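You operate a simulated robot arm through the tools that you are given. There is no shell and no other tool. Be economical: measure what you need, move in short steps, check, and stop when the job is done.

Carry out the task below with a simulated robot arm. There is one attempt and no reset: what you move stays moved.

Task
Put the square tin that says "No. 6" from the top deck on the fraction tray there and the square tin marked "No. 7" on the tray pad. Put the scrub pad on the top deck away on the field bench. Put the teal brush on the island top away on the balance bench. Put one of the sample bags from the island top on the top deck. Take the hand mill and put it on the granite bench. Pull the leads door open. Do these in any order. Set down upright: square tin, scrub pad, hand mill.

It is judged by the outcome, as a careful person would: the job done as asked, and still so three seconds after it is handed in. It fails if anything else is knocked over, pushed out of place, dropped, spilled or broken.

Robot
A 5-joint arm with a fingered hand on a trunk, on a base that drives. Base frame: it is fixed to the floor where the robot stands at the start and does not move with it; the origin is under the middle of the robot, x ahead of it, y to its left, z up; the surface under the hand at the start is at about z = 0.78. Readings come in m, degrees, newtons and seconds.
With the tool pointing down near the work surface it reaches from about 0.26 to 0.56 m from the robot's upright axis, wherever it stands. Its first joint turns from -115.0 to 115.0 degrees. Places, roughly: balance bench [2.9, 2.4, 0.9]; field bench [5.1, 1.1, 0.9]; fraction tray [0.75, 0, 0.75]; granite bench [-2, 0.8, 0.9]; hand mill [2.5, 0.75, 1]; leads door [0.9, 2.1, 0.5]; sample bag [2, 0.75, 1]; scrub pad (7x5x5 cm) [0.6, -0.2, 0.8]; square tin [0.5, 0, 0.75]; teal brush (5x4x9 cm) [1.6, -0.1, 0.9]; top deck [0.7, -0.1, 0.8]; tray pad (18x22 cm) [2.3, 0.74, 0.9]. The tool tilts only in the upright plane through the base axis and itself; it spins freely about its own axis. Payload 2.9 kg.
The tool frame sits at the grasp point between the pads (the TCP): z along the fingers, y along the line on which they close. The tips reach 0.022 m beyond it. The gripper opens to 0.124 m. The gripper's body begins 0.06 m behind the TCP. The gripper is a hand of 3 fingers: y runs from the thumb to the fingers, the wrist lies at [0, 0, -0.218] in the tool frame.
Orientation is that of the tool frame in the base frame, as a unit quaternion [x, y, z, w]. With the fingers straight down and closing along the base's y, the tool's x points along the base's -x, its y along +y and its z along -z.

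Tools
- The arm moves only by the tool servo_tool. Its argument "series" is a list of rows, each a list of 2 entries, a list of its own where there are three numbers: the shift along the tool's x, y, z in m, then the turn, a rotation vector about the tool's x, y, z in degrees. In form: [[[x, y, z], [wx, wy, wz]], ...]. A call has 1 to 10 rows; each row is the pose to reach, as a shift and turn from the pose commanded when the call began, along the tool's axes at that moment. Rows are played at 5 a second. More than 0.05 m and 8.6 degrees between two rows, and nothing of the call is played. A pose out of reach is approached as far as the arm can. The call stops where the force on the tool passes 40 N (or 10 N more than at its start, if that is more) or the arm is blocked; 0.2 s more then pass. In this call time passes only in rows, and 0.2 s behind the last. It gives the time, the measured TCP pose, the force on the tool (base axes), the opening and the grip force at its end, in the units of the frame above (readings bear some noise), with the torque about the TCP (base axes, N m) and any sound that the robot's microphone picked up.
- Cameras (640 x 400 px; columns grow to the right, rows downward): "scene" is now at [0.0251, 0.1353, 1.6082]; the picture's right is [-0.16, -0.99, 0.00], its down [-0.75, 0.12, -0.65] and it looks along [0.64, -0.10, -0.76] (base axes); focal length 259 px, centre (320, 200). "wrist" rides on the gripper at [0.064, -0.037, -0.075] in the tool frame; the picture's right is [0.50, 0.87, 0.00], its down [-0.62, 0.36, -0.70] and it looks along [-0.61, 0.35, 0.71] (tool axes); focal length 230 px, centre (320, 200). There is no depth. A picture from a camera that has moved, and an enlarged one, comes with that camera's place and axes in the base frame and with its lens. The place of the scene camera against the robot may be out by one fixed shift of up to 0.025 m in any direction.
- snapshot(camera): a new picture of that camera. No time passes.
- move_column(by): slides the trunk up (or, below 0, down) by that many m; the arm and the scene camera ride with it, the base frame stays. It gives what a move gives, with no picture.
- roll_base(legs): drives the robot by 1 to 6 legs, each [ahead, left, turn to the left] in m, m and degrees, along the robot's own axes; the way and the turn of a leg run together, so that a leg with both is an arc; at most 1.5 m and 180 degrees a leg. The arm and the cameras ride along, it lands a little off, and it stops where it bumps. It gives what a move gives.
- finger_targets(finger1, finger2, thumb_bend): sets how far each is bent, from 0 (flat) to 100 (curled in); at 30 the hand is open as for a grip, at 70 the pads meet at the TCP. One left out holds its place. A second passes; each finger stops where it meets its share of the squeeze, and holds until it gets a number again. It is the only way to open and close the hand. It gives what a move gives, with no picture; readings hold the bend of each and the force on the fingers (four entries, about 0 where the hand has none), thumb and palm.
- turn_head(pan, tilt): turns the head with the scene camera to pan (to the left, within 155 degrees either way) and tilt (down, from -29 to 69), counted from straight ahead of the robot. It gives what a move gives.
- inspect(camera, box): a new picture of the part [left, top, right, bottom] of that camera's present view, enlarged. No time passes.
- job_done(): hands the job in; it is judged then, once.

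Go step by step. Nothing tells you exact positions but the pictures and the camera data: compare them with the known pose of the tool, close in by small moves and look again before you grip or let go. The budget is 196 turns and 166 pictures, counting those below and the enlarged ones. Unless the task says otherwise, let go and move clear before handing in.

The tools are called after "Emit:" as a command line: name --argument value ..., lists and objects as JSON in quotes. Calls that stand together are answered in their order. servo_tool: Moves the arm, as the interface text tells. Its arguments: {"type":"object","properties":{"series":{"type":"array","items":{"type":"array"}}},"required":["series"]} The other tools are called the same way: move_column (by) slides the trunk up or down; finger_targets (finger1, finger2, thumb_bend) moves the fingers one by one; roll_base (legs) drives the base; turn_head (pan, tilt) turns the head that bears the scene camera; snapshot (camera) takes a picture; inspect (camera, box) takes an enlarged picture of a part of a camera's view; job_done () hands the job in.

At the start:

```text
time: 0.0
tool_pos: [0.3834, 0.0002, 1.1344]
ee_rot: [0.0, 1.0, -0.001, -0.001]
wrist_force: [0.3, -0.3, 0.3]
ft_torque: [0.0, 0.01, 0.01]
grip_width: 0.1239
grasp_force: 0.0
shape: jaw
bend: [30.0, 30.0, 30.0]
finger forces: [0.0, 0.0, 0.1, 0.1, 0.1, 0.1]
trunk travel left (down, up): [-0.7, 0.29]
robot x, y, heading: [0.0005, -0.0002, -0.1]
head pan, tilt: [-9.3, 49.7]
```

scene: 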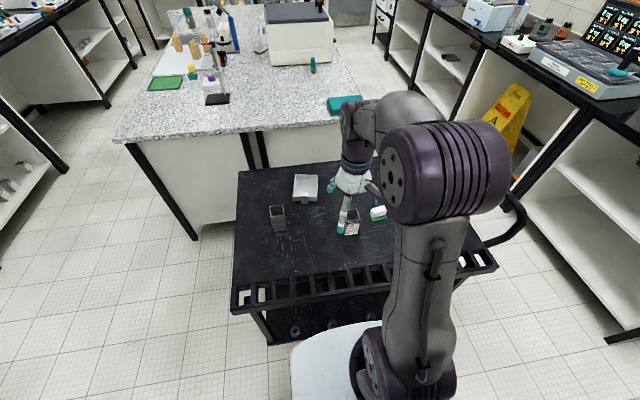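
wrist: 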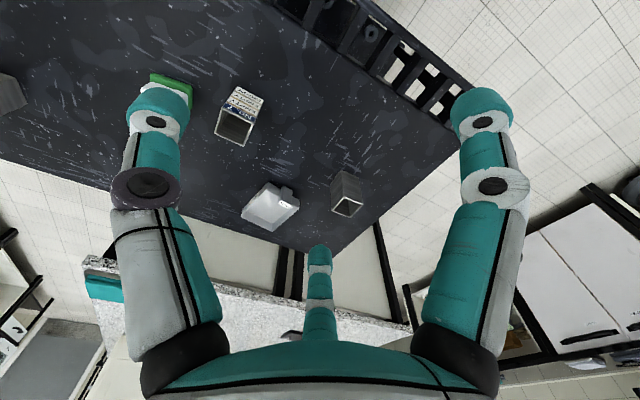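

I see a dark top deck with two or three tins, a white tray and a scrub pad, and an island behind it with more items. I'll look closer at the deck and the island first.

Emit:
inspect --camera "scene" --box '[230, 150, 410, 262]'

Emit:
inspect --camera "scene" --box '[120, 0, 380, 162]'

Emit:
inspect --camera "wrist" --box '[120, 60, 400, 235]'

```text
3.56 times, centred on (320, 206) of scene
camera zoom: at [0.0251, 0.1353, 1.6082], right [-0.16, -0.99, 0.0], down [-0.75, 0.12, -0.65], along [0.64, -0.1, -0.76], focal length 920 px, centre (320, 179)
```

zoom: 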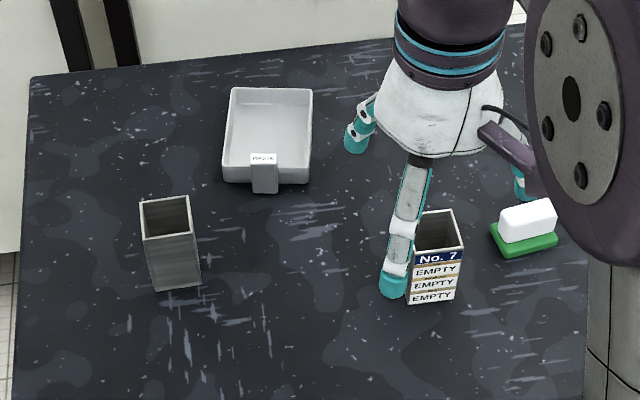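

```text
2.46 times, centred on (250, 81) of scene
camera zoom: at [0.0251, 0.1353, 1.6082], right [-0.16, -0.99, 0.0], down [-0.75, 0.12, -0.65], along [0.64, -0.1, -0.76], focal length 637 px, centre (492, 493)
```

zoom: 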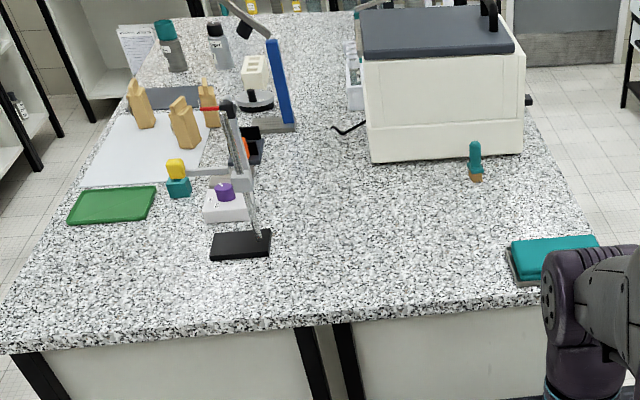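

```text
2.29 times, centred on (260, 148) of wrist
camera zoom: at [0.3198, -0.0359, 1.2095], right [-0.5, 0.87, 0.0], down [0.62, 0.36, 0.7], along [0.61, 0.35, -0.71], focal length 526 px, centre (457, 320)
```

zoom: 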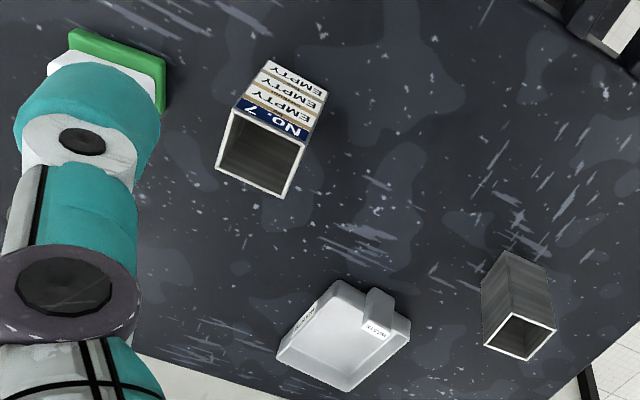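

Tin No. 7 and an unlabelled-side tin are visible, with a white tray carrying a label and something grey at the edge of the wrist view. I'll zoom in on these.

Emit:
inspect --camera "scene" --box '[285, 165, 325, 205]'

Emit:
inspect --camera "wrist" --box '[0, 40, 130, 130]'

Emit:
inspect --camera "scene" --box '[400, 0, 640, 150]'

Emit:
inspect --camera "wrist" --box '[230, 175, 310, 240]'

```text
10.00 times, centred on (305, 185) of scene
camera zoom: at [0.0251, 0.1353, 1.6082], right [-0.16, -0.99, 0.0], down [-0.75, 0.12, -0.65], along [0.64, -0.1, -0.76], focal length 2587 px, centre (470, 350)
```

zoom: 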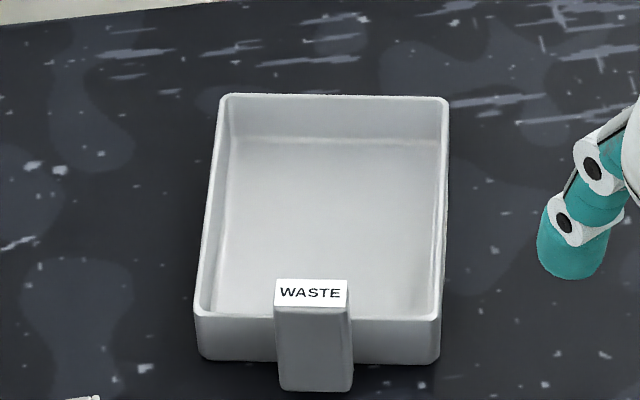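

```text
4.44 times, centred on (65, 85) of wrist
camera zoom: at [0.3198, -0.0359, 1.2095], right [-0.5, 0.87, 0.0], down [0.62, 0.36, 0.7], along [0.61, 0.35, -0.71], focal length 1022 px, centre (1453, 711)
```

zoom: 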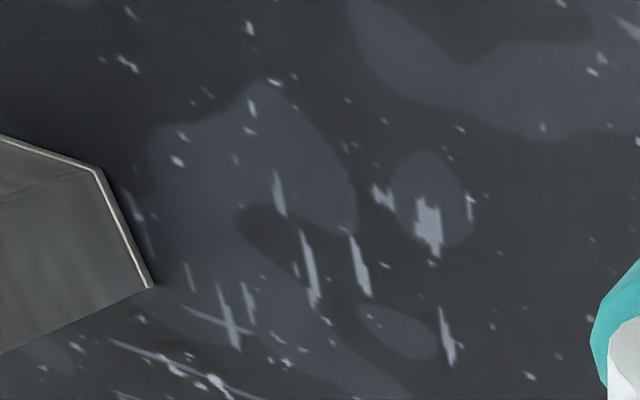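

```text
2.67 times, centred on (520, 75) of scene
camera zoom: at [0.0251, 0.1353, 1.6082], right [-0.16, -0.99, 0.0], down [-0.75, 0.12, -0.65], along [0.64, -0.1, -0.76], focal length 690 px, centre (-213, 533)
```

zoom: 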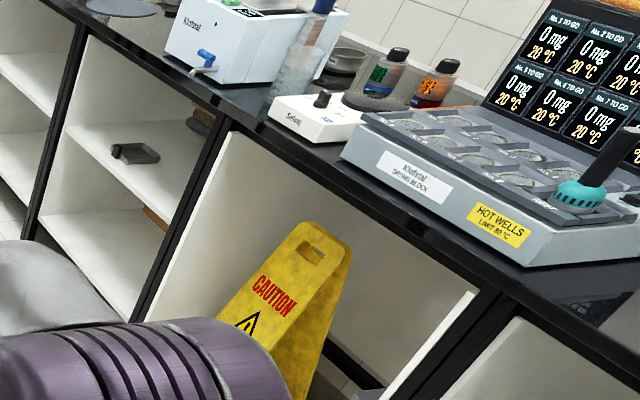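

```text
6.15 times, centred on (270, 208) of wrist
camera zoom: at [0.3198, -0.0359, 1.2095], right [-0.5, 0.87, 0.0], down [0.62, 0.36, 0.7], along [0.61, 0.35, -0.71], focal length 1416 px, centre (628, 154)
```

zoom: 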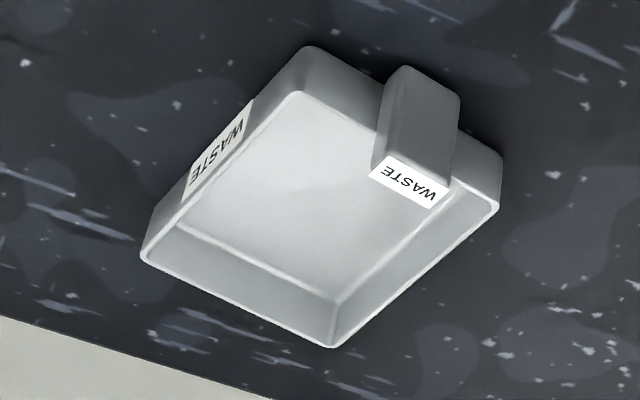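

The white tray says WASTE, so it's a decoy; the fraction tray must lie at the right, hidden by the arm. I'll swing the arm left to uncover the deck.

Emit:
servo_tool --series '[[[0.005, 0.048, 0], [0, 0, 0]], [[0.012, 0.097, 0], [0, 0, 0]], [[0.03, 0.142, 0], [0, 0, 0]], [[0.05, 0.187, 0], [0, 0, 0]], [[0.075, 0.23, 0], [0, 0, 0]], [[0.105, 0.265, 0], [0, 0, 0]], [[0.14, 0.295, 0], [0, 0, 0]], [[0.175, 0.32, 0], [0, 0, 0]], [[0.215, 0.335, 0], [0, 0, 0]], [[0.255, 0.345, 0], [0, 0, 0]]]'

Emit:
snapshot --camera "scene"

```text
time: 2.2
tool_pos: [0.1278, 0.3468, 1.1321]
ee_rot: [0.0, 1.0, 0.0, 0.001]
wrist_force: [-1.3, 0.2, 0.0]
ft_torque: [-0.01, -0.03, -0.02]
grip_width: 0.1239
grasp_force: 0.1
shape: jaw
bend: [30.0, 30.0, 30.0]
finger forces: [0.0, 0.0, 0.0, 0.0, 0.0, 0.1]
trunk travel left (down, up): [-0.7, 0.29]
robot x, y, heading: [0.0012, -0.0003, 0.1]
head pan, tilt: [-9.3, 49.7]
```

```text
156 pictures are left
camera scene: at [0.0237, 0.1357, 1.6082], right [-0.16, -0.99, 0.0], down [-0.75, 0.12, -0.65], along [0.64, -0.1, -0.76], focal length 259 px, centre (320, 200)
```

scene: 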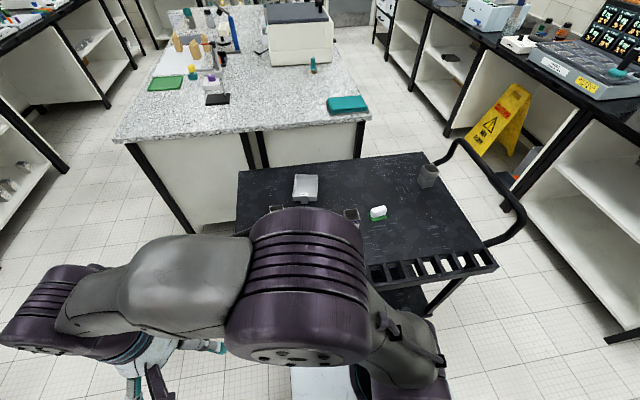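

The deck is a cart top with a third tin at the far right. I'll zoom in on the cart.

Emit:
inspect --camera "scene" --box '[340, 145, 510, 290]'

Emit:
snapshot --camera "wrist"

```text
2.76 times, centred on (425, 218) of scene
camera zoom: at [0.0237, 0.1357, 1.6082], right [-0.16, -0.99, 0.0], down [-0.75, 0.12, -0.65], along [0.64, -0.1, -0.76], focal length 714 px, centre (30, 152)
```

zoom: 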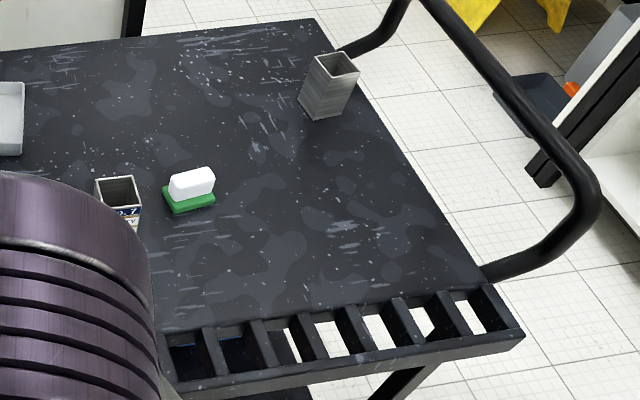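

```text
154 pictures are left
camera wrist: at [0.0634, 0.3095, 1.2082], right [-0.5, 0.87, 0.0], down [0.62, 0.36, 0.7], along [0.61, 0.35, -0.71], focal length 230 px, centre (320, 200)
```

wrist: 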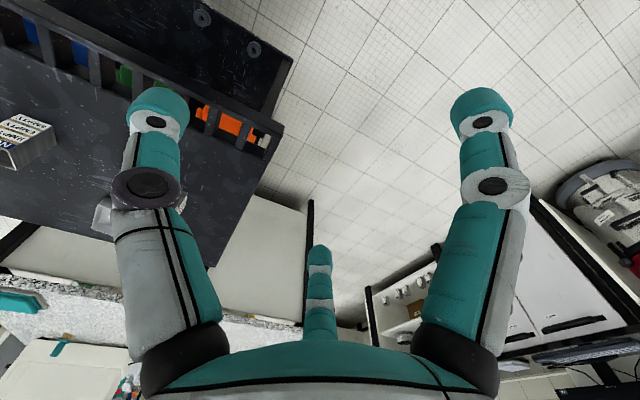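

I count three tins (No. 7 and two with hidden labels), and the only tray on the deck is the white WASTE-labelled one at about (0.79, 0.08). I'll survey the room with the head before moving.

Emit:
turn_head --pan 0 --tilt 18

Emit:
snapshot --camera "scene"

Emit:
turn_head --pan 75 --tilt 25

Emit:
snapshot --camera "scene"

Emit:
turn_head --pan 150 --tilt 25

Emit:
snapshot --camera "scene"

Emit:
turn_head --pan -75 --tilt 25

Emit:
snapshot --camera "scene"

```text
time: 3.2
tool_pos: [0.1303, 0.3466, 1.1332]
ee_rot: [0.0, 1.0, 0.0, -0.001]
wrist_force: [0.1, -0.5, 0.1]
ft_torque: [-0.01, 0.0, 0.02]
grip_width: 0.1238
grasp_force: 0.0
shape: jaw
bend: [30.0, 30.0, 30.0]
finger forces: [0.0, 0.0, 0.0, 0.1, 0.0, 0.1]
trunk travel left (down, up): [-0.7, 0.29]
robot x, y, heading: [0.0002, -0.0008, 0.1]
head pan, tilt: [0.0, 18.0]
```

```text
153 pictures are left
camera scene: at [0.042, 0.1479, 1.6565], right [0.0, -1.0, 0.0], down [-0.31, 0.0, -0.95], along [0.95, 0.0, -0.31], focal length 259 px, centre (320, 200)
```

scene: 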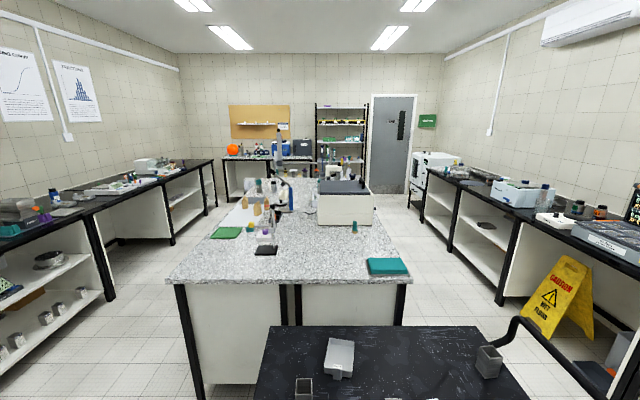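

```text
time: 4.6
tool_pos: [0.13, 0.3459, 1.1328]
ee_rot: [0.0, 1.0, -0.001, 0.0]
wrist_force: [0.4, -0.7, 0.0]
ft_torque: [-0.03, -0.02, 0.01]
grip_width: 0.1239
grasp_force: 0.1
shape: jaw
bend: [30.0, 30.0, 30.0]
finger forces: [0.0, 0.0, 0.0, 0.0, 0.1, 0.1]
trunk travel left (down, up): [-0.7, 0.29]
robot x, y, heading: [-0.0032, -0.0007, 0.1]
head pan, tilt: [75.0, 25.0]
```

```text
152 pictures are left
camera scene: at [-0.0273, 0.2369, 1.6452], right [0.97, -0.26, 0.0], down [-0.11, -0.41, -0.91], along [0.24, 0.88, -0.42], focal length 259 px, centre (320, 200)
```

scene: 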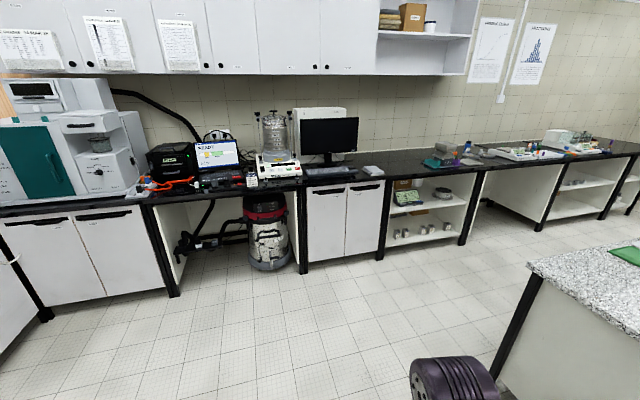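

```text
time: 6.1
tool_pos: [0.1293, 0.3458, 1.133]
ee_rot: [0.0, 1.0, 0.0, 0.0]
wrist_force: [0.3, 0.6, 0.1]
ft_torque: [0.0, 0.01, 0.0]
grip_width: 0.1238
grasp_force: 0.1
shape: jaw
bend: [30.0, 30.0, 30.0]
finger forces: [0.0, 0.0, 0.0, 0.0, 0.1, 0.0]
trunk travel left (down, up): [-0.7, 0.29]
robot x, y, heading: [0.0012, -0.0012, -0.2]
head pan, tilt: [150.0, 25.0]
```

```text
151 pictures are left
camera scene: at [-0.131, 0.194, 1.6452], right [0.5, 0.87, 0.0], down [0.37, -0.21, -0.91], along [-0.78, 0.45, -0.42], focal length 259 px, centre (320, 200)
```

scene: 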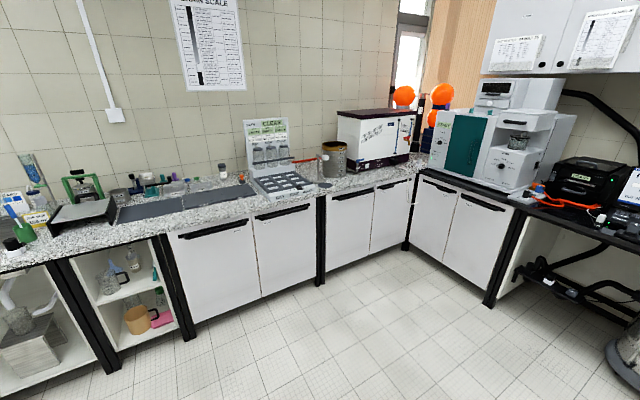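

```text
time: 9.3
tool_pos: [0.1299, 0.3459, 1.1343]
ee_rot: [0.0, 1.0, 0.0, 0.0]
wrist_force: [-0.2, 0.7, -0.3]
ft_torque: [0.0, 0.0, -0.01]
grip_width: 0.124
grasp_force: 0.1
shape: jaw
bend: [30.0, 30.0, 30.0]
finger forces: [0.1, 0.0, 0.1, 0.0, 0.1, 0.0]
trunk travel left (down, up): [-0.7, 0.29]
robot x, y, heading: [-0.0007, 0.0015, -0.1]
head pan, tilt: [-75.0, 25.0]
```

```text
150 pictures are left
camera scene: at [-0.0274, 0.0589, 1.6453], right [-0.97, -0.26, 0.0], down [-0.11, 0.41, -0.91], along [0.23, -0.88, -0.42], focal length 259 px, centre (320, 200)
```

scene: 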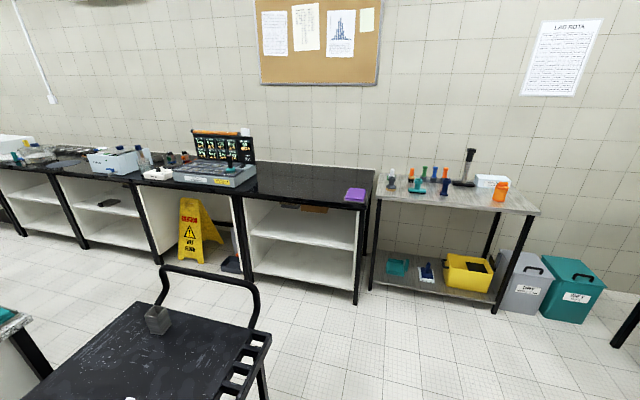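

I have a fair room map now: the island is ahead, the balance bench and a cabinet with doors are on the left wall, and the granite bench is behind. Next I'll drive to the left side of the cart and look back at it to read the hidden tin labels.

Emit:
roll_base --legs '[[0, 0.95, 0], [0.75, 0.1, 0], [0, 0, -90]]'

Emit:
turn_head --pan 0 --tilt 40

Emit:
snapshot --camera "scene"

```text
time: 21.9
tool_pos: [1.1077, 0.929, 1.1333]
ee_rot: [0.707, 0.707, -0.001, -0.001]
wrist_force: [-0.6, 0.3, 0.4]
ft_torque: [0.03, 0.03, 0.0]
grip_width: 0.1238
grasp_force: 0.1
shape: jaw
bend: [30.0, 30.0, 30.0]
finger forces: [0.1, 0.1, 0.0, 0.1, 0.1, 0.0]
trunk travel left (down, up): [-0.7, 0.29]
robot x, y, heading: [0.7622, 1.0585, -89.8]
head pan, tilt: [-75.0, 25.0]
```

```text
time: 23.4
tool_pos: [1.1068, 0.9283, 1.1343]
ee_rot: [0.707, 0.707, 0.0, 0.0]
wrist_force: [0.4, -0.1, 0.3]
ft_torque: [0.01, 0.03, 0.03]
grip_width: 0.124
grasp_force: 0.0
shape: jaw
bend: [30.0, 30.0, 30.0]
finger forces: [0.0, 0.1, 0.0, 0.0, 0.0, 0.0]
trunk travel left (down, up): [-0.7, 0.29]
robot x, y, heading: [0.7602, 1.0556, -90.2]
head pan, tilt: [0.0, 40.0]
```

```text
149 pictures are left
camera scene: at [0.9143, 1.0358, 1.6219], right [-1.0, 0.0, 0.0], down [0.0, 0.64, -0.77], along [0.0, -0.77, -0.64], focal length 259 px, centre (320, 200)
```

scene: 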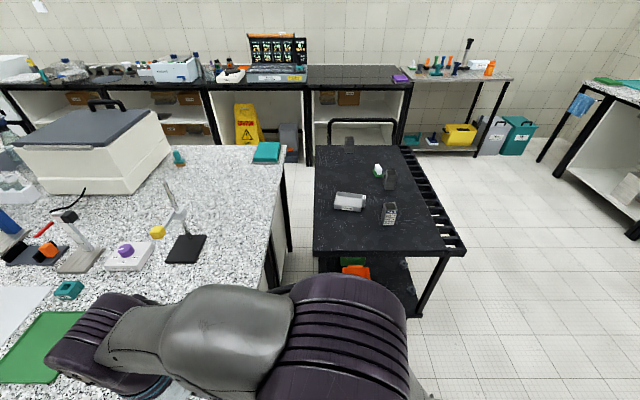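

Emit:
inspect --camera "scene" --box '[300, 110, 480, 290]'

Emit:
inspect --camera "scene" --box '[325, 185, 405, 235]'

```text
2.22 times, centred on (390, 200) of scene
camera zoom: at [0.9143, 1.0358, 1.6219], right [-1.0, 0.0, 0.0], down [0.0, 0.64, -0.77], along [0.0, -0.77, -0.64], focal length 575 px, centre (164, 200)
```

zoom: 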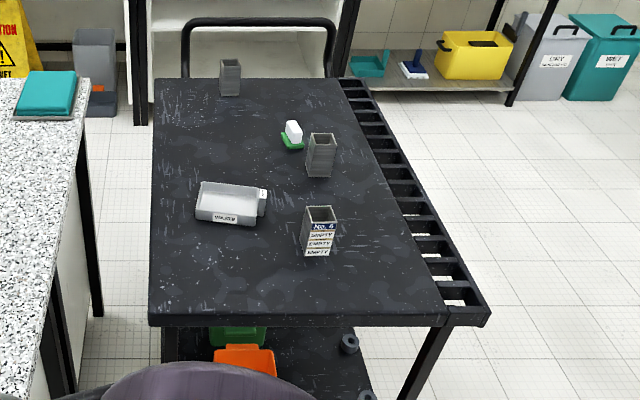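

```text
8.00 times, centred on (365, 210) of scene
camera zoom: at [0.9143, 1.0358, 1.6219], right [-1.0, 0.0, 0.0], down [0.0, 0.64, -0.77], along [0.0, -0.77, -0.64], focal length 2070 px, centre (-40, 120)
```

zoom: 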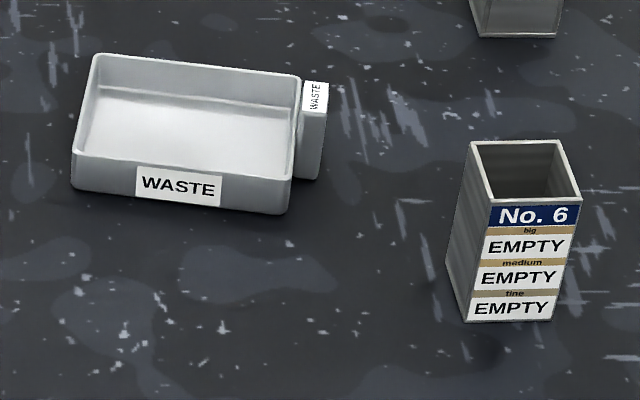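

Tin No. 6 is the left one, at about (0.60, 0.19), and the tray is at about (0.785, 0.07). I'll bring the arm to the front and drive closer to the cart's left side.

Emit:
servo_tool --series '[[[-0.04, -0.01, 0], [0, 0, 0]], [[-0.08, -0.025, 0], [0, 0, 0]], [[-0.115, -0.05, 0], [0, 0, 0]], [[-0.15, -0.08, 0], [0, 0, 0]], [[-0.18, -0.115, 0], [0, 0, 0]], [[-0.205, -0.158, 0], [0, 0, 0]], [[-0.225, -0.203, 0], [0, 0, 0]], [[-0.243, -0.248, 0], [0, 0, 0]], [[-0.25, -0.297, 0], [0, 0, 0]], [[-0.255, -0.345, 0], [0, 0, 0]]]'

Emit:
roll_base --legs '[[0.34, 0, 0]]'

Emit:
turn_head --pan -20 --tilt 66

Emit:
snapshot --camera "scene"

Emit:
snapshot --camera "wrist"

```text
time: 25.6
tool_pos: [0.7586, 0.673, 1.1346]
ee_rot: [0.707, 0.707, 0.001, 0.0]
wrist_force: [0.5, 1.2, -0.5]
ft_torque: [0.0, -0.04, -0.02]
grip_width: 0.124
grasp_force: 0.1
shape: jaw
bend: [30.0, 30.0, 30.0]
finger forces: [0.0, 0.1, 0.1, 0.1, 0.0, 0.0]
trunk travel left (down, up): [-0.7, 0.29]
robot x, y, heading: [0.7609, 1.059, -89.6]
head pan, tilt: [0.0, 40.0]
```

```text
time: 27.8
tool_pos: [0.762, 0.3282, 1.1331]
ee_rot: [0.707, 0.707, 0.0, 0.0]
wrist_force: [-0.7, -0.5, -0.4]
ft_torque: [0.0, 0.0, 0.01]
grip_width: 0.1239
grasp_force: 0.0
shape: jaw
bend: [30.0, 30.0, 30.0]
finger forces: [0.1, 0.0, 0.0, 0.1, 0.0, 0.0]
trunk travel left (down, up): [-0.7, 0.29]
robot x, y, heading: [0.7646, 0.7121, -89.9]
head pan, tilt: [0.0, 40.0]
```

```text
time: 28.7
tool_pos: [0.761, 0.3294, 1.1354]
ee_rot: [0.707, 0.708, 0.0, 0.0]
wrist_force: [0.0, -0.1, 0.2]
ft_torque: [0.03, 0.0, 0.02]
grip_width: 0.1239
grasp_force: 0.1
shape: jaw
bend: [30.0, 30.0, 30.0]
finger forces: [0.0, 0.0, 0.0, 0.0, 0.0, 0.0]
trunk travel left (down, up): [-0.7, 0.29]
robot x, y, heading: [0.761, 0.7163, -89.6]
head pan, tilt: [-20.0, 66.0]
```

```text
146 pictures are left
camera scene: at [0.8942, 0.7209, 1.5886], right [-0.94, 0.34, 0.0], down [0.31, 0.86, -0.41], along [-0.14, -0.38, -0.91], focal length 259 px, centre (320, 200)
```

scene: 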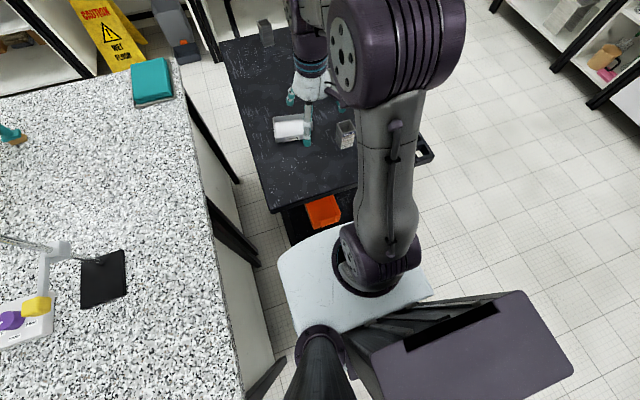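

```text
145 pictures are left
camera wrist: at [0.7239, 0.393, 1.2091], right [0.87, 0.5, 0.0], down [0.36, -0.62, 0.7], along [0.35, -0.61, -0.71], focal length 230 px, centre (320, 200)
```

wrist: 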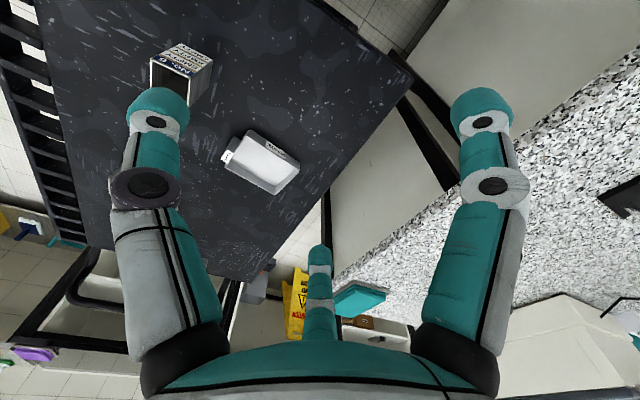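

The base's front is about 5 cm from the cart, and No. 6 sits to the robot's right. I'll sidestep to face it, then bring the hand above it tilted 30° outward, so that it can also reach the tray.

Emit:
roll_base --legs '[[0, -0.16, 0]]'

Emit:
servo_tool --series '[[[-0.018, 0, 0.022], [0, -6, 0]], [[-0.036, 0, 0.044], [0, -12, 0]], [[-0.054, 0, 0.066], [0, -18, 0]], [[-0.072, 0, 0.088], [0, -24, 0]], [[-0.09, 0, 0.11], [0, -30, 0]]]'

Emit:
snapshot --camera "wrist"

Emit:
snapshot --camera "scene"

```text
time: 30.1
tool_pos: [0.5983, 0.3305, 1.134]
ee_rot: [0.707, 0.707, 0.0, 0.0]
wrist_force: [1.7, 0.3, 0.1]
ft_torque: [-0.02, -0.01, 0.02]
grip_width: 0.1238
grasp_force: 0.2
shape: jaw
bend: [30.0, 30.0, 30.0]
finger forces: [0.0, 0.1, 0.1, 0.0, 0.0, 0.0]
trunk travel left (down, up): [-0.7, 0.29]
robot x, y, heading: [0.601, 0.7173, -89.9]
head pan, tilt: [-20.0, 66.0]
```

```text
time: 31.3
tool_pos: [0.5996, 0.2387, 1.0241]
ee_rot: [0.683, 0.683, -0.183, 0.183]
wrist_force: [0.5, -0.2, -0.4]
ft_torque: [-0.01, 0.0, -0.02]
grip_width: 0.1241
grasp_force: 0.1
shape: jaw
bend: [30.0, 30.0, 30.0]
finger forces: [0.0, 0.0, 0.0, 0.0, 0.1, 0.1]
trunk travel left (down, up): [-0.7, 0.29]
robot x, y, heading: [0.598, 0.7186, -90.3]
head pan, tilt: [-20.0, 66.0]
```

```text
144 pictures are left
camera wrist: at [0.5627, 0.3315, 1.0563], right [0.87, 0.43, -0.25], down [0.36, -0.18, 0.92], along [0.35, -0.88, -0.31], focal length 230 px, centre (320, 200)
```

wrist: 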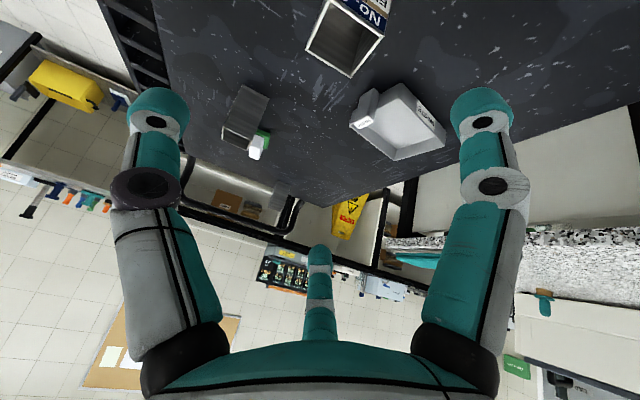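

```text
143 pictures are left
camera scene: at [0.7326, 0.7196, 1.5886], right [-0.94, 0.34, 0.0], down [0.31, 0.86, -0.41], along [-0.14, -0.38, -0.91], focal length 259 px, centre (320, 200)
```

scene: 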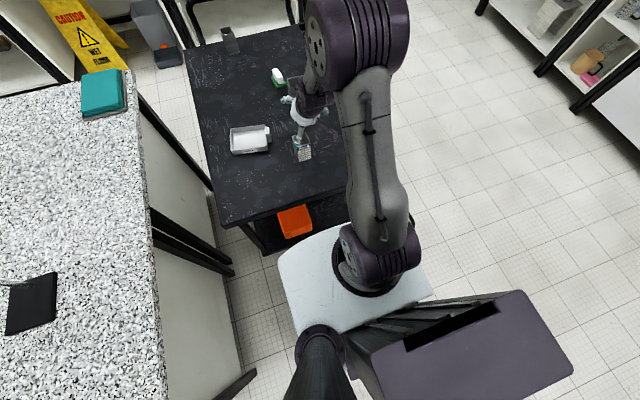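

The wrist view puts No. 6's centre at (0.60, 0.194). I'll lower the hand around it.

Emit:
servo_tool --series '[[[0.003, 0, 0.035], [0, 0, 0]], [[0.006, 0, 0.07], [0, 0, 0]], [[0.008, 0, 0.104], [0, 0, 0]], [[0.03, 0, 0.143], [0, 0, 0]], [[0.053, 0, 0.182], [0, 0, 0]]]'

Emit:
snapshot --camera "wrist"

Emit:
inspect --camera "scene" --box '[220, 80, 380, 180]'

```text
time: 32.5
tool_pos: [0.5995, 0.1944, 0.8402]
ee_rot: [0.683, 0.683, -0.183, 0.183]
wrist_force: [-0.2, 0.2, 0.1]
ft_torque: [-0.03, 0.02, 0.01]
grip_width: 0.1237
grasp_force: 0.1
shape: jaw
bend: [30.0, 30.0, 30.0]
finger forces: [0.0, 0.1, 0.1, 0.1, 0.0, 0.0]
trunk travel left (down, up): [-0.7, 0.29]
robot x, y, heading: [0.6017, 0.7162, -90.2]
head pan, tilt: [-20.0, 66.0]
```

```text
142 pictures are left
camera wrist: at [0.5624, 0.2867, 0.8734], right [0.87, 0.43, -0.25], down [0.36, -0.18, 0.92], along [0.35, -0.88, -0.31], focal length 230 px, centre (320, 200)
```

wrist: 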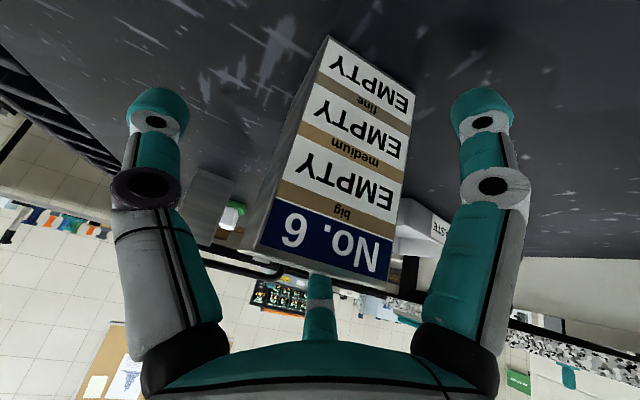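

```text
4.00 times, centred on (300, 130) of scene
camera zoom: at [0.7325, 0.7198, 1.5886], right [-0.94, 0.34, 0.0], down [0.31, 0.86, -0.41], along [-0.14, -0.38, -0.91], focal length 1035 px, centre (400, 480)
```

zoom: 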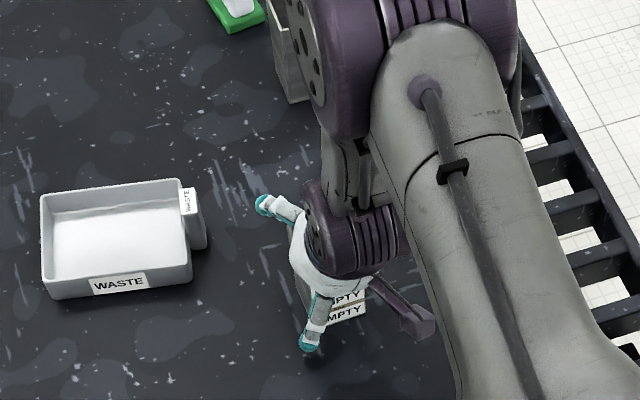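

The tin is centred between the thumb and fingers. I'll close the hand on it.

Emit:
finger_targets --finger1 62 --finger2 62 --thumb_bend 62

Emit:
snapshot --camera "wrist"

```text
time: 33.5
tool_pos: [0.5995, 0.1948, 0.8417]
ee_rot: [0.683, 0.683, -0.184, 0.183]
wrist_force: [-0.8, 0.1, 1.3]
ft_torque: [0.11, 0.12, -0.04]
grip_width: 0.0438
grasp_force: 11.0
shape: fingers
bend: [53.0, 52.0, 53.0]
finger forces: [4.6, 6.7, 0.1, 0.0, 10.4, 0.0]
trunk travel left (down, up): [-0.7, 0.29]
robot x, y, heading: [0.5968, 0.7135, -89.9]
head pan, tilt: [-20.0, 66.0]
```

```text
140 pictures are left
camera wrist: at [0.5623, 0.2875, 0.8742], right [0.87, 0.43, -0.25], down [0.36, -0.18, 0.92], along [0.35, -0.88, -0.31], focal length 230 px, centre (320, 200)
```

wrist: 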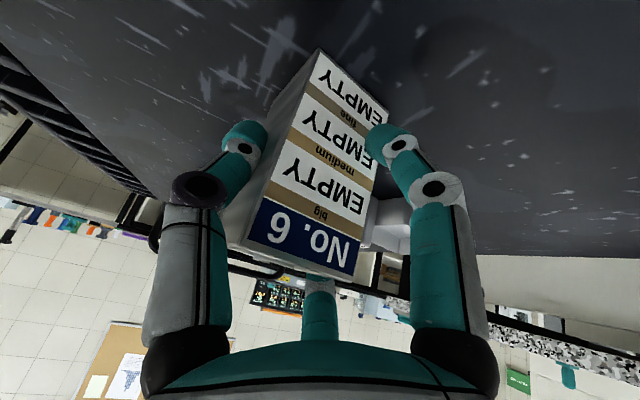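

The tin is held firmly at 11 N. I'll lift it straight up, then sidestep toward the tray.

Emit:
servo_tool --series '[[[-0.01, 0, -0.0173], [0, 0, 0]], [[-0.025, 0, -0.043], [0, 0, 0]], [[-0.04, 0, -0.069], [0, 0, 0]], [[-0.05, 0, -0.0866], [0, 0, 0]]]'

Emit:
roll_base --legs '[[0, 0.165, 0]]'

Emit:
snapshot --camera "wrist"

Emit:
snapshot --camera "scene"

```text
time: 34.5
tool_pos: [0.601, 0.1946, 0.9414]
ee_rot: [0.683, 0.683, -0.183, 0.184]
wrist_force: [-0.3, 0.8, -0.1]
ft_torque: [0.05, 0.01, -0.01]
grip_width: 0.0396
grasp_force: 10.0
shape: fingers
bend: [56.0, 52.0, 54.0]
finger forces: [3.4, 7.7, 0.0, 0.0, 9.5, 0.0]
trunk travel left (down, up): [-0.7, 0.29]
robot x, y, heading: [0.5995, 0.7161, -89.7]
head pan, tilt: [-20.0, 66.0]
```

```text
time: 36.0
tool_pos: [0.765, 0.1939, 0.9391]
ee_rot: [0.682, 0.684, -0.183, 0.183]
wrist_force: [-0.9, -0.3, -0.7]
ft_torque: [-0.01, -0.02, -0.03]
grip_width: 0.0395
grasp_force: 10.1
shape: fingers
bend: [56.0, 52.0, 54.0]
finger forces: [3.4, 7.7, 0.1, 0.0, 9.4, 0.1]
trunk travel left (down, up): [-0.7, 0.29]
robot x, y, heading: [0.7641, 0.7133, -90.1]
head pan, tilt: [-20.0, 66.0]
```

```text
139 pictures are left
camera wrist: at [0.7279, 0.2868, 0.973], right [0.87, 0.43, -0.25], down [0.36, -0.18, 0.92], along [0.35, -0.88, -0.31], focal length 230 px, centre (320, 200)
```

wrist: 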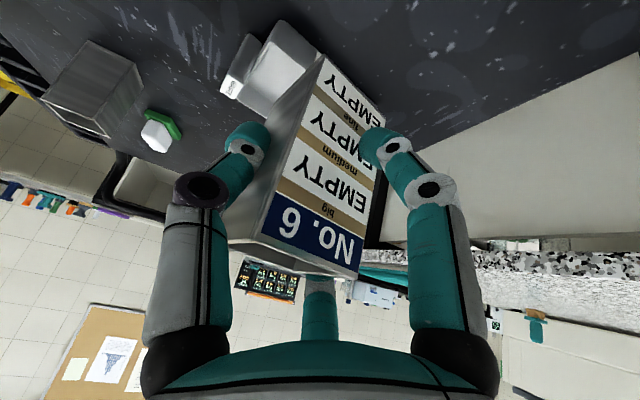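

```text
138 pictures are left
camera scene: at [0.8983, 0.7207, 1.5885], right [-0.94, 0.34, 0.0], down [0.31, 0.86, -0.41], along [-0.14, -0.38, -0.91], focal length 259 px, centre (320, 200)
```

scene: 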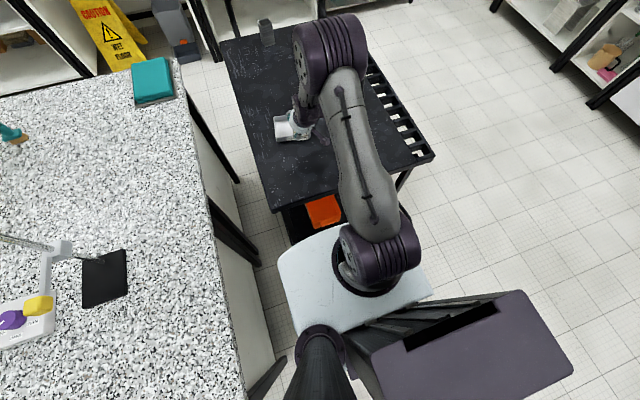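

The tin is up at z≈0.94, and I now estimate the tray centre at (0.777, 0.067). I'll reach out over the tray and check.

Emit:
servo_tool --series '[[[-0.0275, 0.003, 0.016], [0, 0, 0]], [[-0.055, 0.006, 0.032], [0, 0, 0]], [[-0.0825, 0.009, 0.0475], [0, 0, 0]], [[-0.11, 0.012, 0.0635], [0, 0, 0]]]'

Emit:
turn_head --pan -5 --tilt 50

Emit:
inspect --camera "scene" --box '[240, 90, 440, 215]'

Emit:
snapshot --camera "wrist"

```text
time: 37.0
tool_pos: [0.7767, 0.0663, 0.9389]
ee_rot: [0.682, 0.684, -0.179, 0.186]
wrist_force: [0.4, -0.9, -1.0]
ft_torque: [0.03, 0.01, -0.01]
grip_width: 0.0394
grasp_force: 10.2
shape: fingers
bend: [56.0, 52.0, 54.0]
finger forces: [3.3, 7.7, 0.0, 0.0, 9.2, 0.0]
trunk travel left (down, up): [-0.7, 0.29]
robot x, y, heading: [0.7659, 0.7177, -90.0]
head pan, tilt: [-20.0, 66.0]
```

```text
time: 37.8
tool_pos: [0.7767, 0.0658, 0.9405]
ee_rot: [0.681, 0.685, -0.179, 0.187]
wrist_force: [-0.1, -0.7, -1.1]
ft_torque: [-0.01, 0.02, -0.03]
grip_width: 0.0395
grasp_force: 10.3
shape: fingers
bend: [56.0, 52.0, 54.0]
finger forces: [3.3, 7.7, 0.0, 0.0, 9.3, 0.0]
trunk travel left (down, up): [-0.7, 0.29]
robot x, y, heading: [0.7643, 0.7161, -89.6]
head pan, tilt: [-5.0, 50.0]
```

```text
3.20 times, centred on (340, 152) of scene
camera zoom: at [0.9107, 0.6999, 1.6077], right [-1.0, 0.09, 0.0], down [0.07, 0.76, -0.64], along [-0.06, -0.64, -0.77], focal length 828 px, centre (256, 352)
```

zoom: 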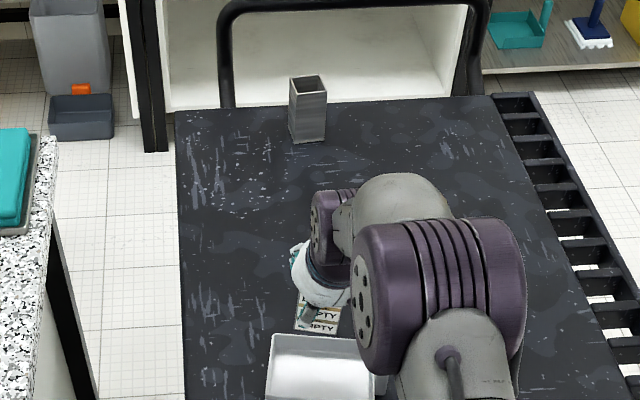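

```text
136 pictures are left
camera wrist: at [0.7384, 0.1595, 0.9724], right [0.87, 0.44, -0.24], down [0.35, -0.18, 0.92], along [0.36, -0.88, -0.31], focal length 230 px, centre (320, 200)
```

wrist: 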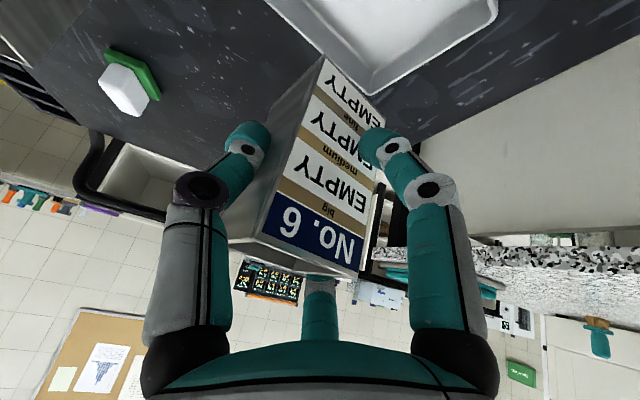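

The tray is yawed slightly, with its centre at about (0.768, 0.071). I'll shift a little and lower the tin partway to check.

Emit:
servo_tool --series '[[[0.0087, -0.008, -0.005], [0, 0, 0]], [[0.024, -0.008, 0.021], [0, 0, 0]], [[0.0387, -0.008, 0.047], [0, 0, 0]]]'

Emit:
snapshot --camera "wrist"

Emit:
inspect --camera "scene" --box '[280, 150, 400, 225]'

```text
time: 38.5
tool_pos: [0.7678, 0.0768, 0.8812]
ee_rot: [0.682, 0.683, -0.182, 0.185]
wrist_force: [-0.1, 0.1, -1.2]
ft_torque: [0.0, 0.01, -0.01]
grip_width: 0.0393
grasp_force: 10.3
shape: fingers
bend: [56.0, 52.0, 54.0]
finger forces: [3.2, 7.8, 0.0, 0.0, 9.2, 0.1]
trunk travel left (down, up): [-0.7, 0.29]
robot x, y, heading: [0.7637, 0.7162, -89.7]
head pan, tilt: [-5.0, 50.0]
```

```text
135 pictures are left
camera wrist: at [0.731, 0.1701, 0.913], right [0.87, 0.44, -0.25], down [0.35, -0.18, 0.92], along [0.35, -0.88, -0.31], focal length 230 px, centre (320, 200)
```

wrist: 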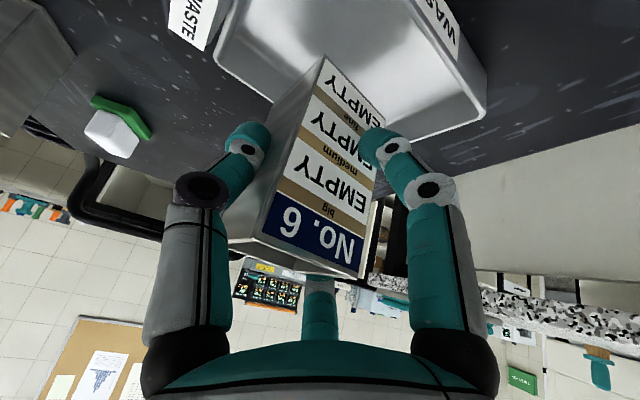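

```text
5.33 times, centred on (340, 188) of scene
camera zoom: at [0.9107, 0.6996, 1.6078], right [-1.0, 0.09, 0.0], down [0.07, 0.76, -0.64], along [-0.06, -0.64, -0.77], focal length 1380 px, centre (213, 267)
```

zoom: 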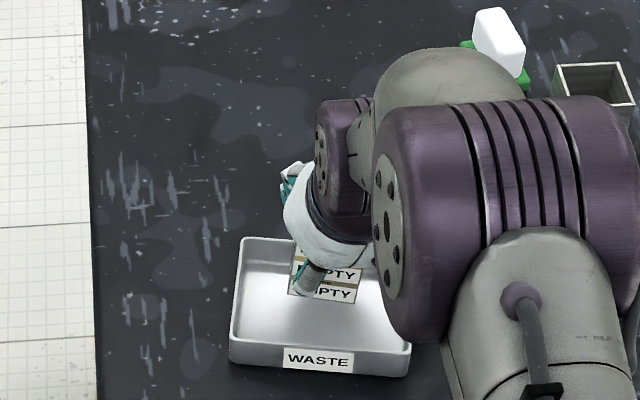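

The tin is over the tray's interior. I'll nudge it 8 mm toward the middle and lower until it touches.

Emit:
servo_tool --series '[[[0.0069, 0, -0.004], [0, 0, 0]], [[0.0169, 0, 0.0133], [0, 0, 0]], [[0.0219, 0, 0.022], [0, 0, 0]], [[0.0239, 0, 0.0254], [0, 0, 0]], [[0.0249, 0, 0.0272], [0, 0, 0]]]'

Emit:
inspect --camera "scene" --box '[280, 150, 400, 225]'

```text
time: 39.8
tool_pos: [0.7688, 0.0847, 0.8462]
ee_rot: [0.682, 0.684, -0.182, 0.185]
wrist_force: [0.7, -2.2, 11.0]
ft_torque: [-0.02, 0.14, 0.01]
grip_width: 0.0383
grasp_force: 11.2
shape: fingers
bend: [56.0, 51.0, 54.0]
finger forces: [4.6, 8.8, 0.0, 0.1, 9.3, 0.0]
trunk travel left (down, up): [-0.7, 0.29]
robot x, y, heading: [0.7624, 0.7146, -89.9]
head pan, tilt: [-5.0, 50.0]
```

```text
5.33 times, centred on (340, 188) of scene
camera zoom: at [0.9111, 0.7015, 1.608], right [-1.0, 0.09, 0.0], down [0.07, 0.76, -0.64], along [-0.06, -0.64, -0.77], focal length 1380 px, centre (213, 267)
```

zoom: 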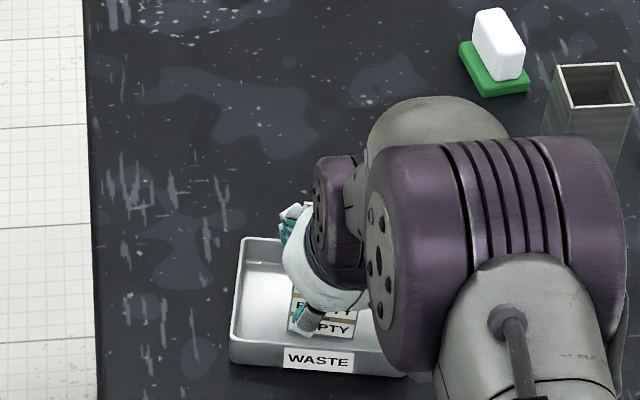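

It touches the tray floor with 11 N, so I'll open the hand gently.

Emit:
finger_targets --finger1 44 --finger2 44 --thumb_bend 44

Emit:
finger_targets --finger1 32 --finger2 32 --thumb_bend 32

Emit:
snapshot --camera "wrist"

```text
time: 40.8
tool_pos: [0.7683, 0.085, 0.8439]
ee_rot: [0.682, 0.684, -0.182, 0.185]
wrist_force: [0.2, -1.4, 0.0]
ft_torque: [-0.01, 0.0, 0.03]
grip_width: 0.0649
grasp_force: 0.5
shape: fingers
bend: [45.0, 44.0, 44.0]
finger forces: [0.5, 0.1, 0.0, 0.1, 0.0, 0.0]
trunk travel left (down, up): [-0.7, 0.29]
robot x, y, heading: [0.7605, 0.712, -89.8]
head pan, tilt: [-5.0, 50.0]
```

```text
time: 41.8
tool_pos: [0.7686, 0.0843, 0.8452]
ee_rot: [0.682, 0.684, -0.182, 0.184]
wrist_force: [-0.2, -0.3, 0.8]
ft_torque: [-0.02, 0.04, -0.02]
grip_width: 0.0979
grasp_force: 0.1
shape: fingers
bend: [32.0, 32.0, 32.0]
finger forces: [0.0, 0.0, 0.1, 0.0, 0.0, 0.0]
trunk travel left (down, up): [-0.7, 0.29]
robot x, y, heading: [0.7654, 0.7122, -89.8]
head pan, tilt: [-5.0, 50.0]
```

```text
132 pictures are left
camera wrist: at [0.731, 0.1777, 0.877], right [0.87, 0.44, -0.25], down [0.35, -0.18, 0.92], along [0.35, -0.88, -0.31], focal length 230 px, centre (320, 200)
```

wrist: 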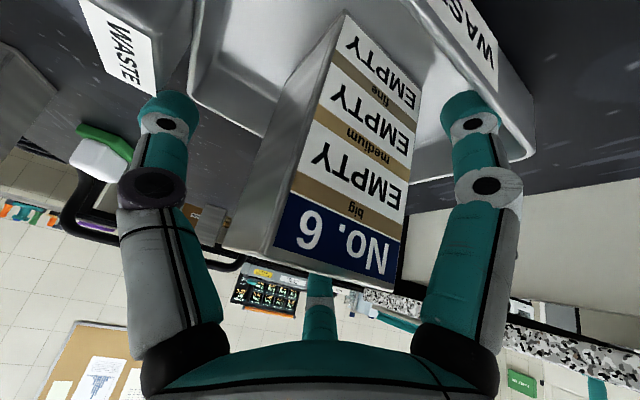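

No. 6 stands free in the tray. I'll lift the hand clear, tuck it, and drive round to the front of the cart for No. 7.

Emit:
servo_tool --series '[[[-0.02, 0, -0.0346], [0, 0, 0]], [[-0.04, 0, -0.0692], [0, 0, 0]], [[-0.06, 0, -0.1038], [0, 0, 0]], [[-0.08, 0, -0.138], [0, 0, 0]]]'

Emit:
servo_tool --series '[[[0.025, 0, -0.035], [0, 6, 0]], [[0.05, 0, -0.07], [0, 12, 0]], [[0.075, 0, -0.105], [0, 18, 0]], [[0.1, 0, -0.14], [0, 24, 0]], [[0.13, 0, -0.17], [0, 30, 0]], [[0.149, 0, -0.2], [0, 30, 0]]]'

Emit:
roll_base --legs '[[-0.42, 0, 0], [0, -0.8, 0], [0, 0, 90], [0, -1.2, 0]]'

Emit:
snapshot --camera "wrist"

Emit:
snapshot --camera "scene"

```text
time: 42.8
tool_pos: [0.7679, 0.0859, 1.0057]
ee_rot: [0.682, 0.684, -0.182, 0.185]
wrist_force: [0.3, 0.3, 0.1]
ft_torque: [0.0, -0.03, -0.02]
grip_width: 0.0983
grasp_force: 0.1
shape: fingers
bend: [32.0, 32.0, 32.0]
finger forces: [0.0, 0.0, 0.1, 0.1, 0.0, 0.1]
trunk travel left (down, up): [-0.7, 0.29]
robot x, y, heading: [0.7633, 0.7135, -90.0]
head pan, tilt: [-5.0, 50.0]
```

```text
time: 44.1
tool_pos: [0.7675, 0.3165, 1.1026]
ee_rot: [0.707, 0.707, 0.0, 0.0]
wrist_force: [0.0, 1.1, 0.5]
ft_torque: [-0.01, 0.02, 0.0]
grip_width: 0.0984
grasp_force: 0.0
shape: fingers
bend: [32.0, 32.0, 32.0]
finger forces: [0.0, 0.1, 0.0, 0.0, 0.1, 0.0]
trunk travel left (down, up): [-0.7, 0.29]
robot x, y, heading: [0.7687, 0.7135, -89.9]
head pan, tilt: [-5.0, 50.0]
```

```text
time: 60.1
tool_pos: [0.3567, -0.0625, 1.1014]
ee_rot: [0.004, 1.0, 0.0, 0.0]
wrist_force: [0.0, 0.4, -0.2]
ft_torque: [-0.04, -0.01, -0.01]
grip_width: 0.0984
grasp_force: 0.1
shape: fingers
bend: [32.0, 32.0, 32.0]
finger forces: [0.0, 0.0, 0.0, 0.0, 0.1, 0.1]
trunk travel left (down, up): [-0.7, 0.29]
robot x, y, heading: [-0.046, -0.0679, -0.2]
head pan, tilt: [-5.0, 50.0]
```

```text
131 pictures are left
camera wrist: at [0.2915, -0.1002, 1.1766], right [-0.49, 0.87, 0.0], down [0.62, 0.35, 0.7], along [0.61, 0.35, -0.71], focal length 230 px, centre (320, 200)
```

wrist: 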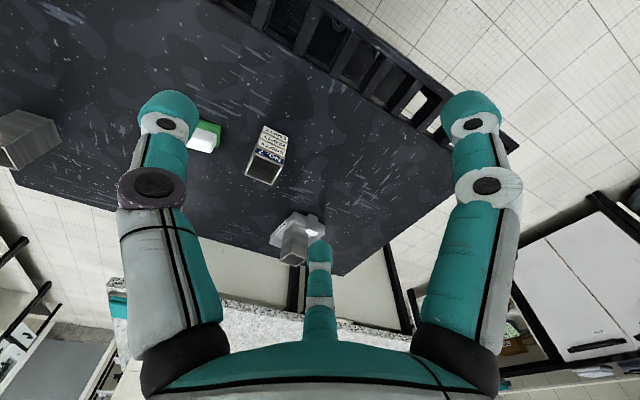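

```text
130 pictures are left
camera scene: at [-0.0171, 0.0764, 1.6078], right [-0.09, -1.0, 0.0], down [-0.76, 0.07, -0.64], along [0.64, -0.06, -0.77], focal length 259 px, centre (320, 200)
```

scene: 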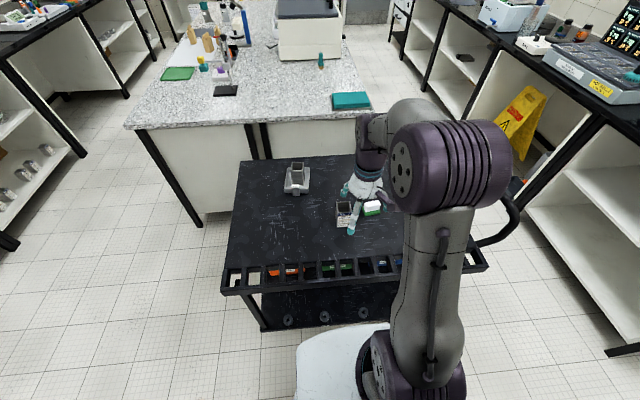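

No. 6 stands in the tray. Now I'll locate No. 7 precisely in the wrist view.

Emit:
inspect --camera "wrist" --box '[180, 100, 340, 200]'

```text
4.00 times, centred on (260, 150) of wrist
camera zoom: at [0.2915, -0.1002, 1.1766], right [-0.49, 0.87, 0.0], down [0.62, 0.35, 0.7], along [0.61, 0.35, -0.71], focal length 920 px, centre (560, 400)
```

zoom: 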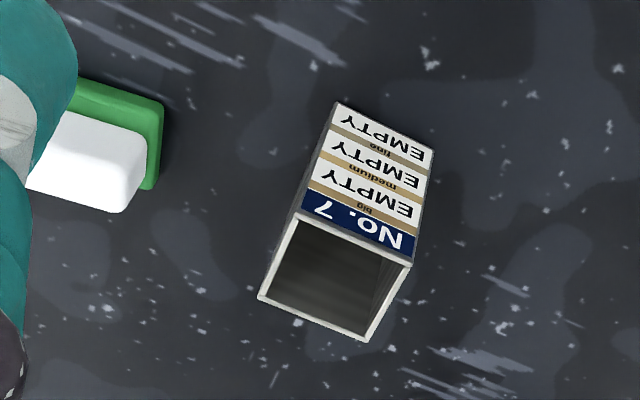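

No. 7 is at (0.541, -0.065) and squared to the axes, with the scrub pad 6 cm to its right. I'll nudge forward to get it in reach.

Emit:
roll_base --legs '[[0.05, 0, 0]]'

```text
time: 61.1
tool_pos: [0.4061, -0.0631, 1.1016]
ee_rot: [0.003, 1.0, 0.0, 0.0]
wrist_force: [0.1, 0.3, 0.0]
ft_torque: [-0.01, 0.03, 0.0]
grip_width: 0.0985
grasp_force: 0.3
shape: fingers
bend: [32.0, 32.0, 32.0]
finger forces: [0.0, 0.0, 0.0, 0.0, 0.0, 0.0]
trunk travel left (down, up): [-0.7, 0.29]
robot x, y, heading: [0.0081, -0.0627, -0.3]
head pan, tilt: [-5.0, 50.0]
```

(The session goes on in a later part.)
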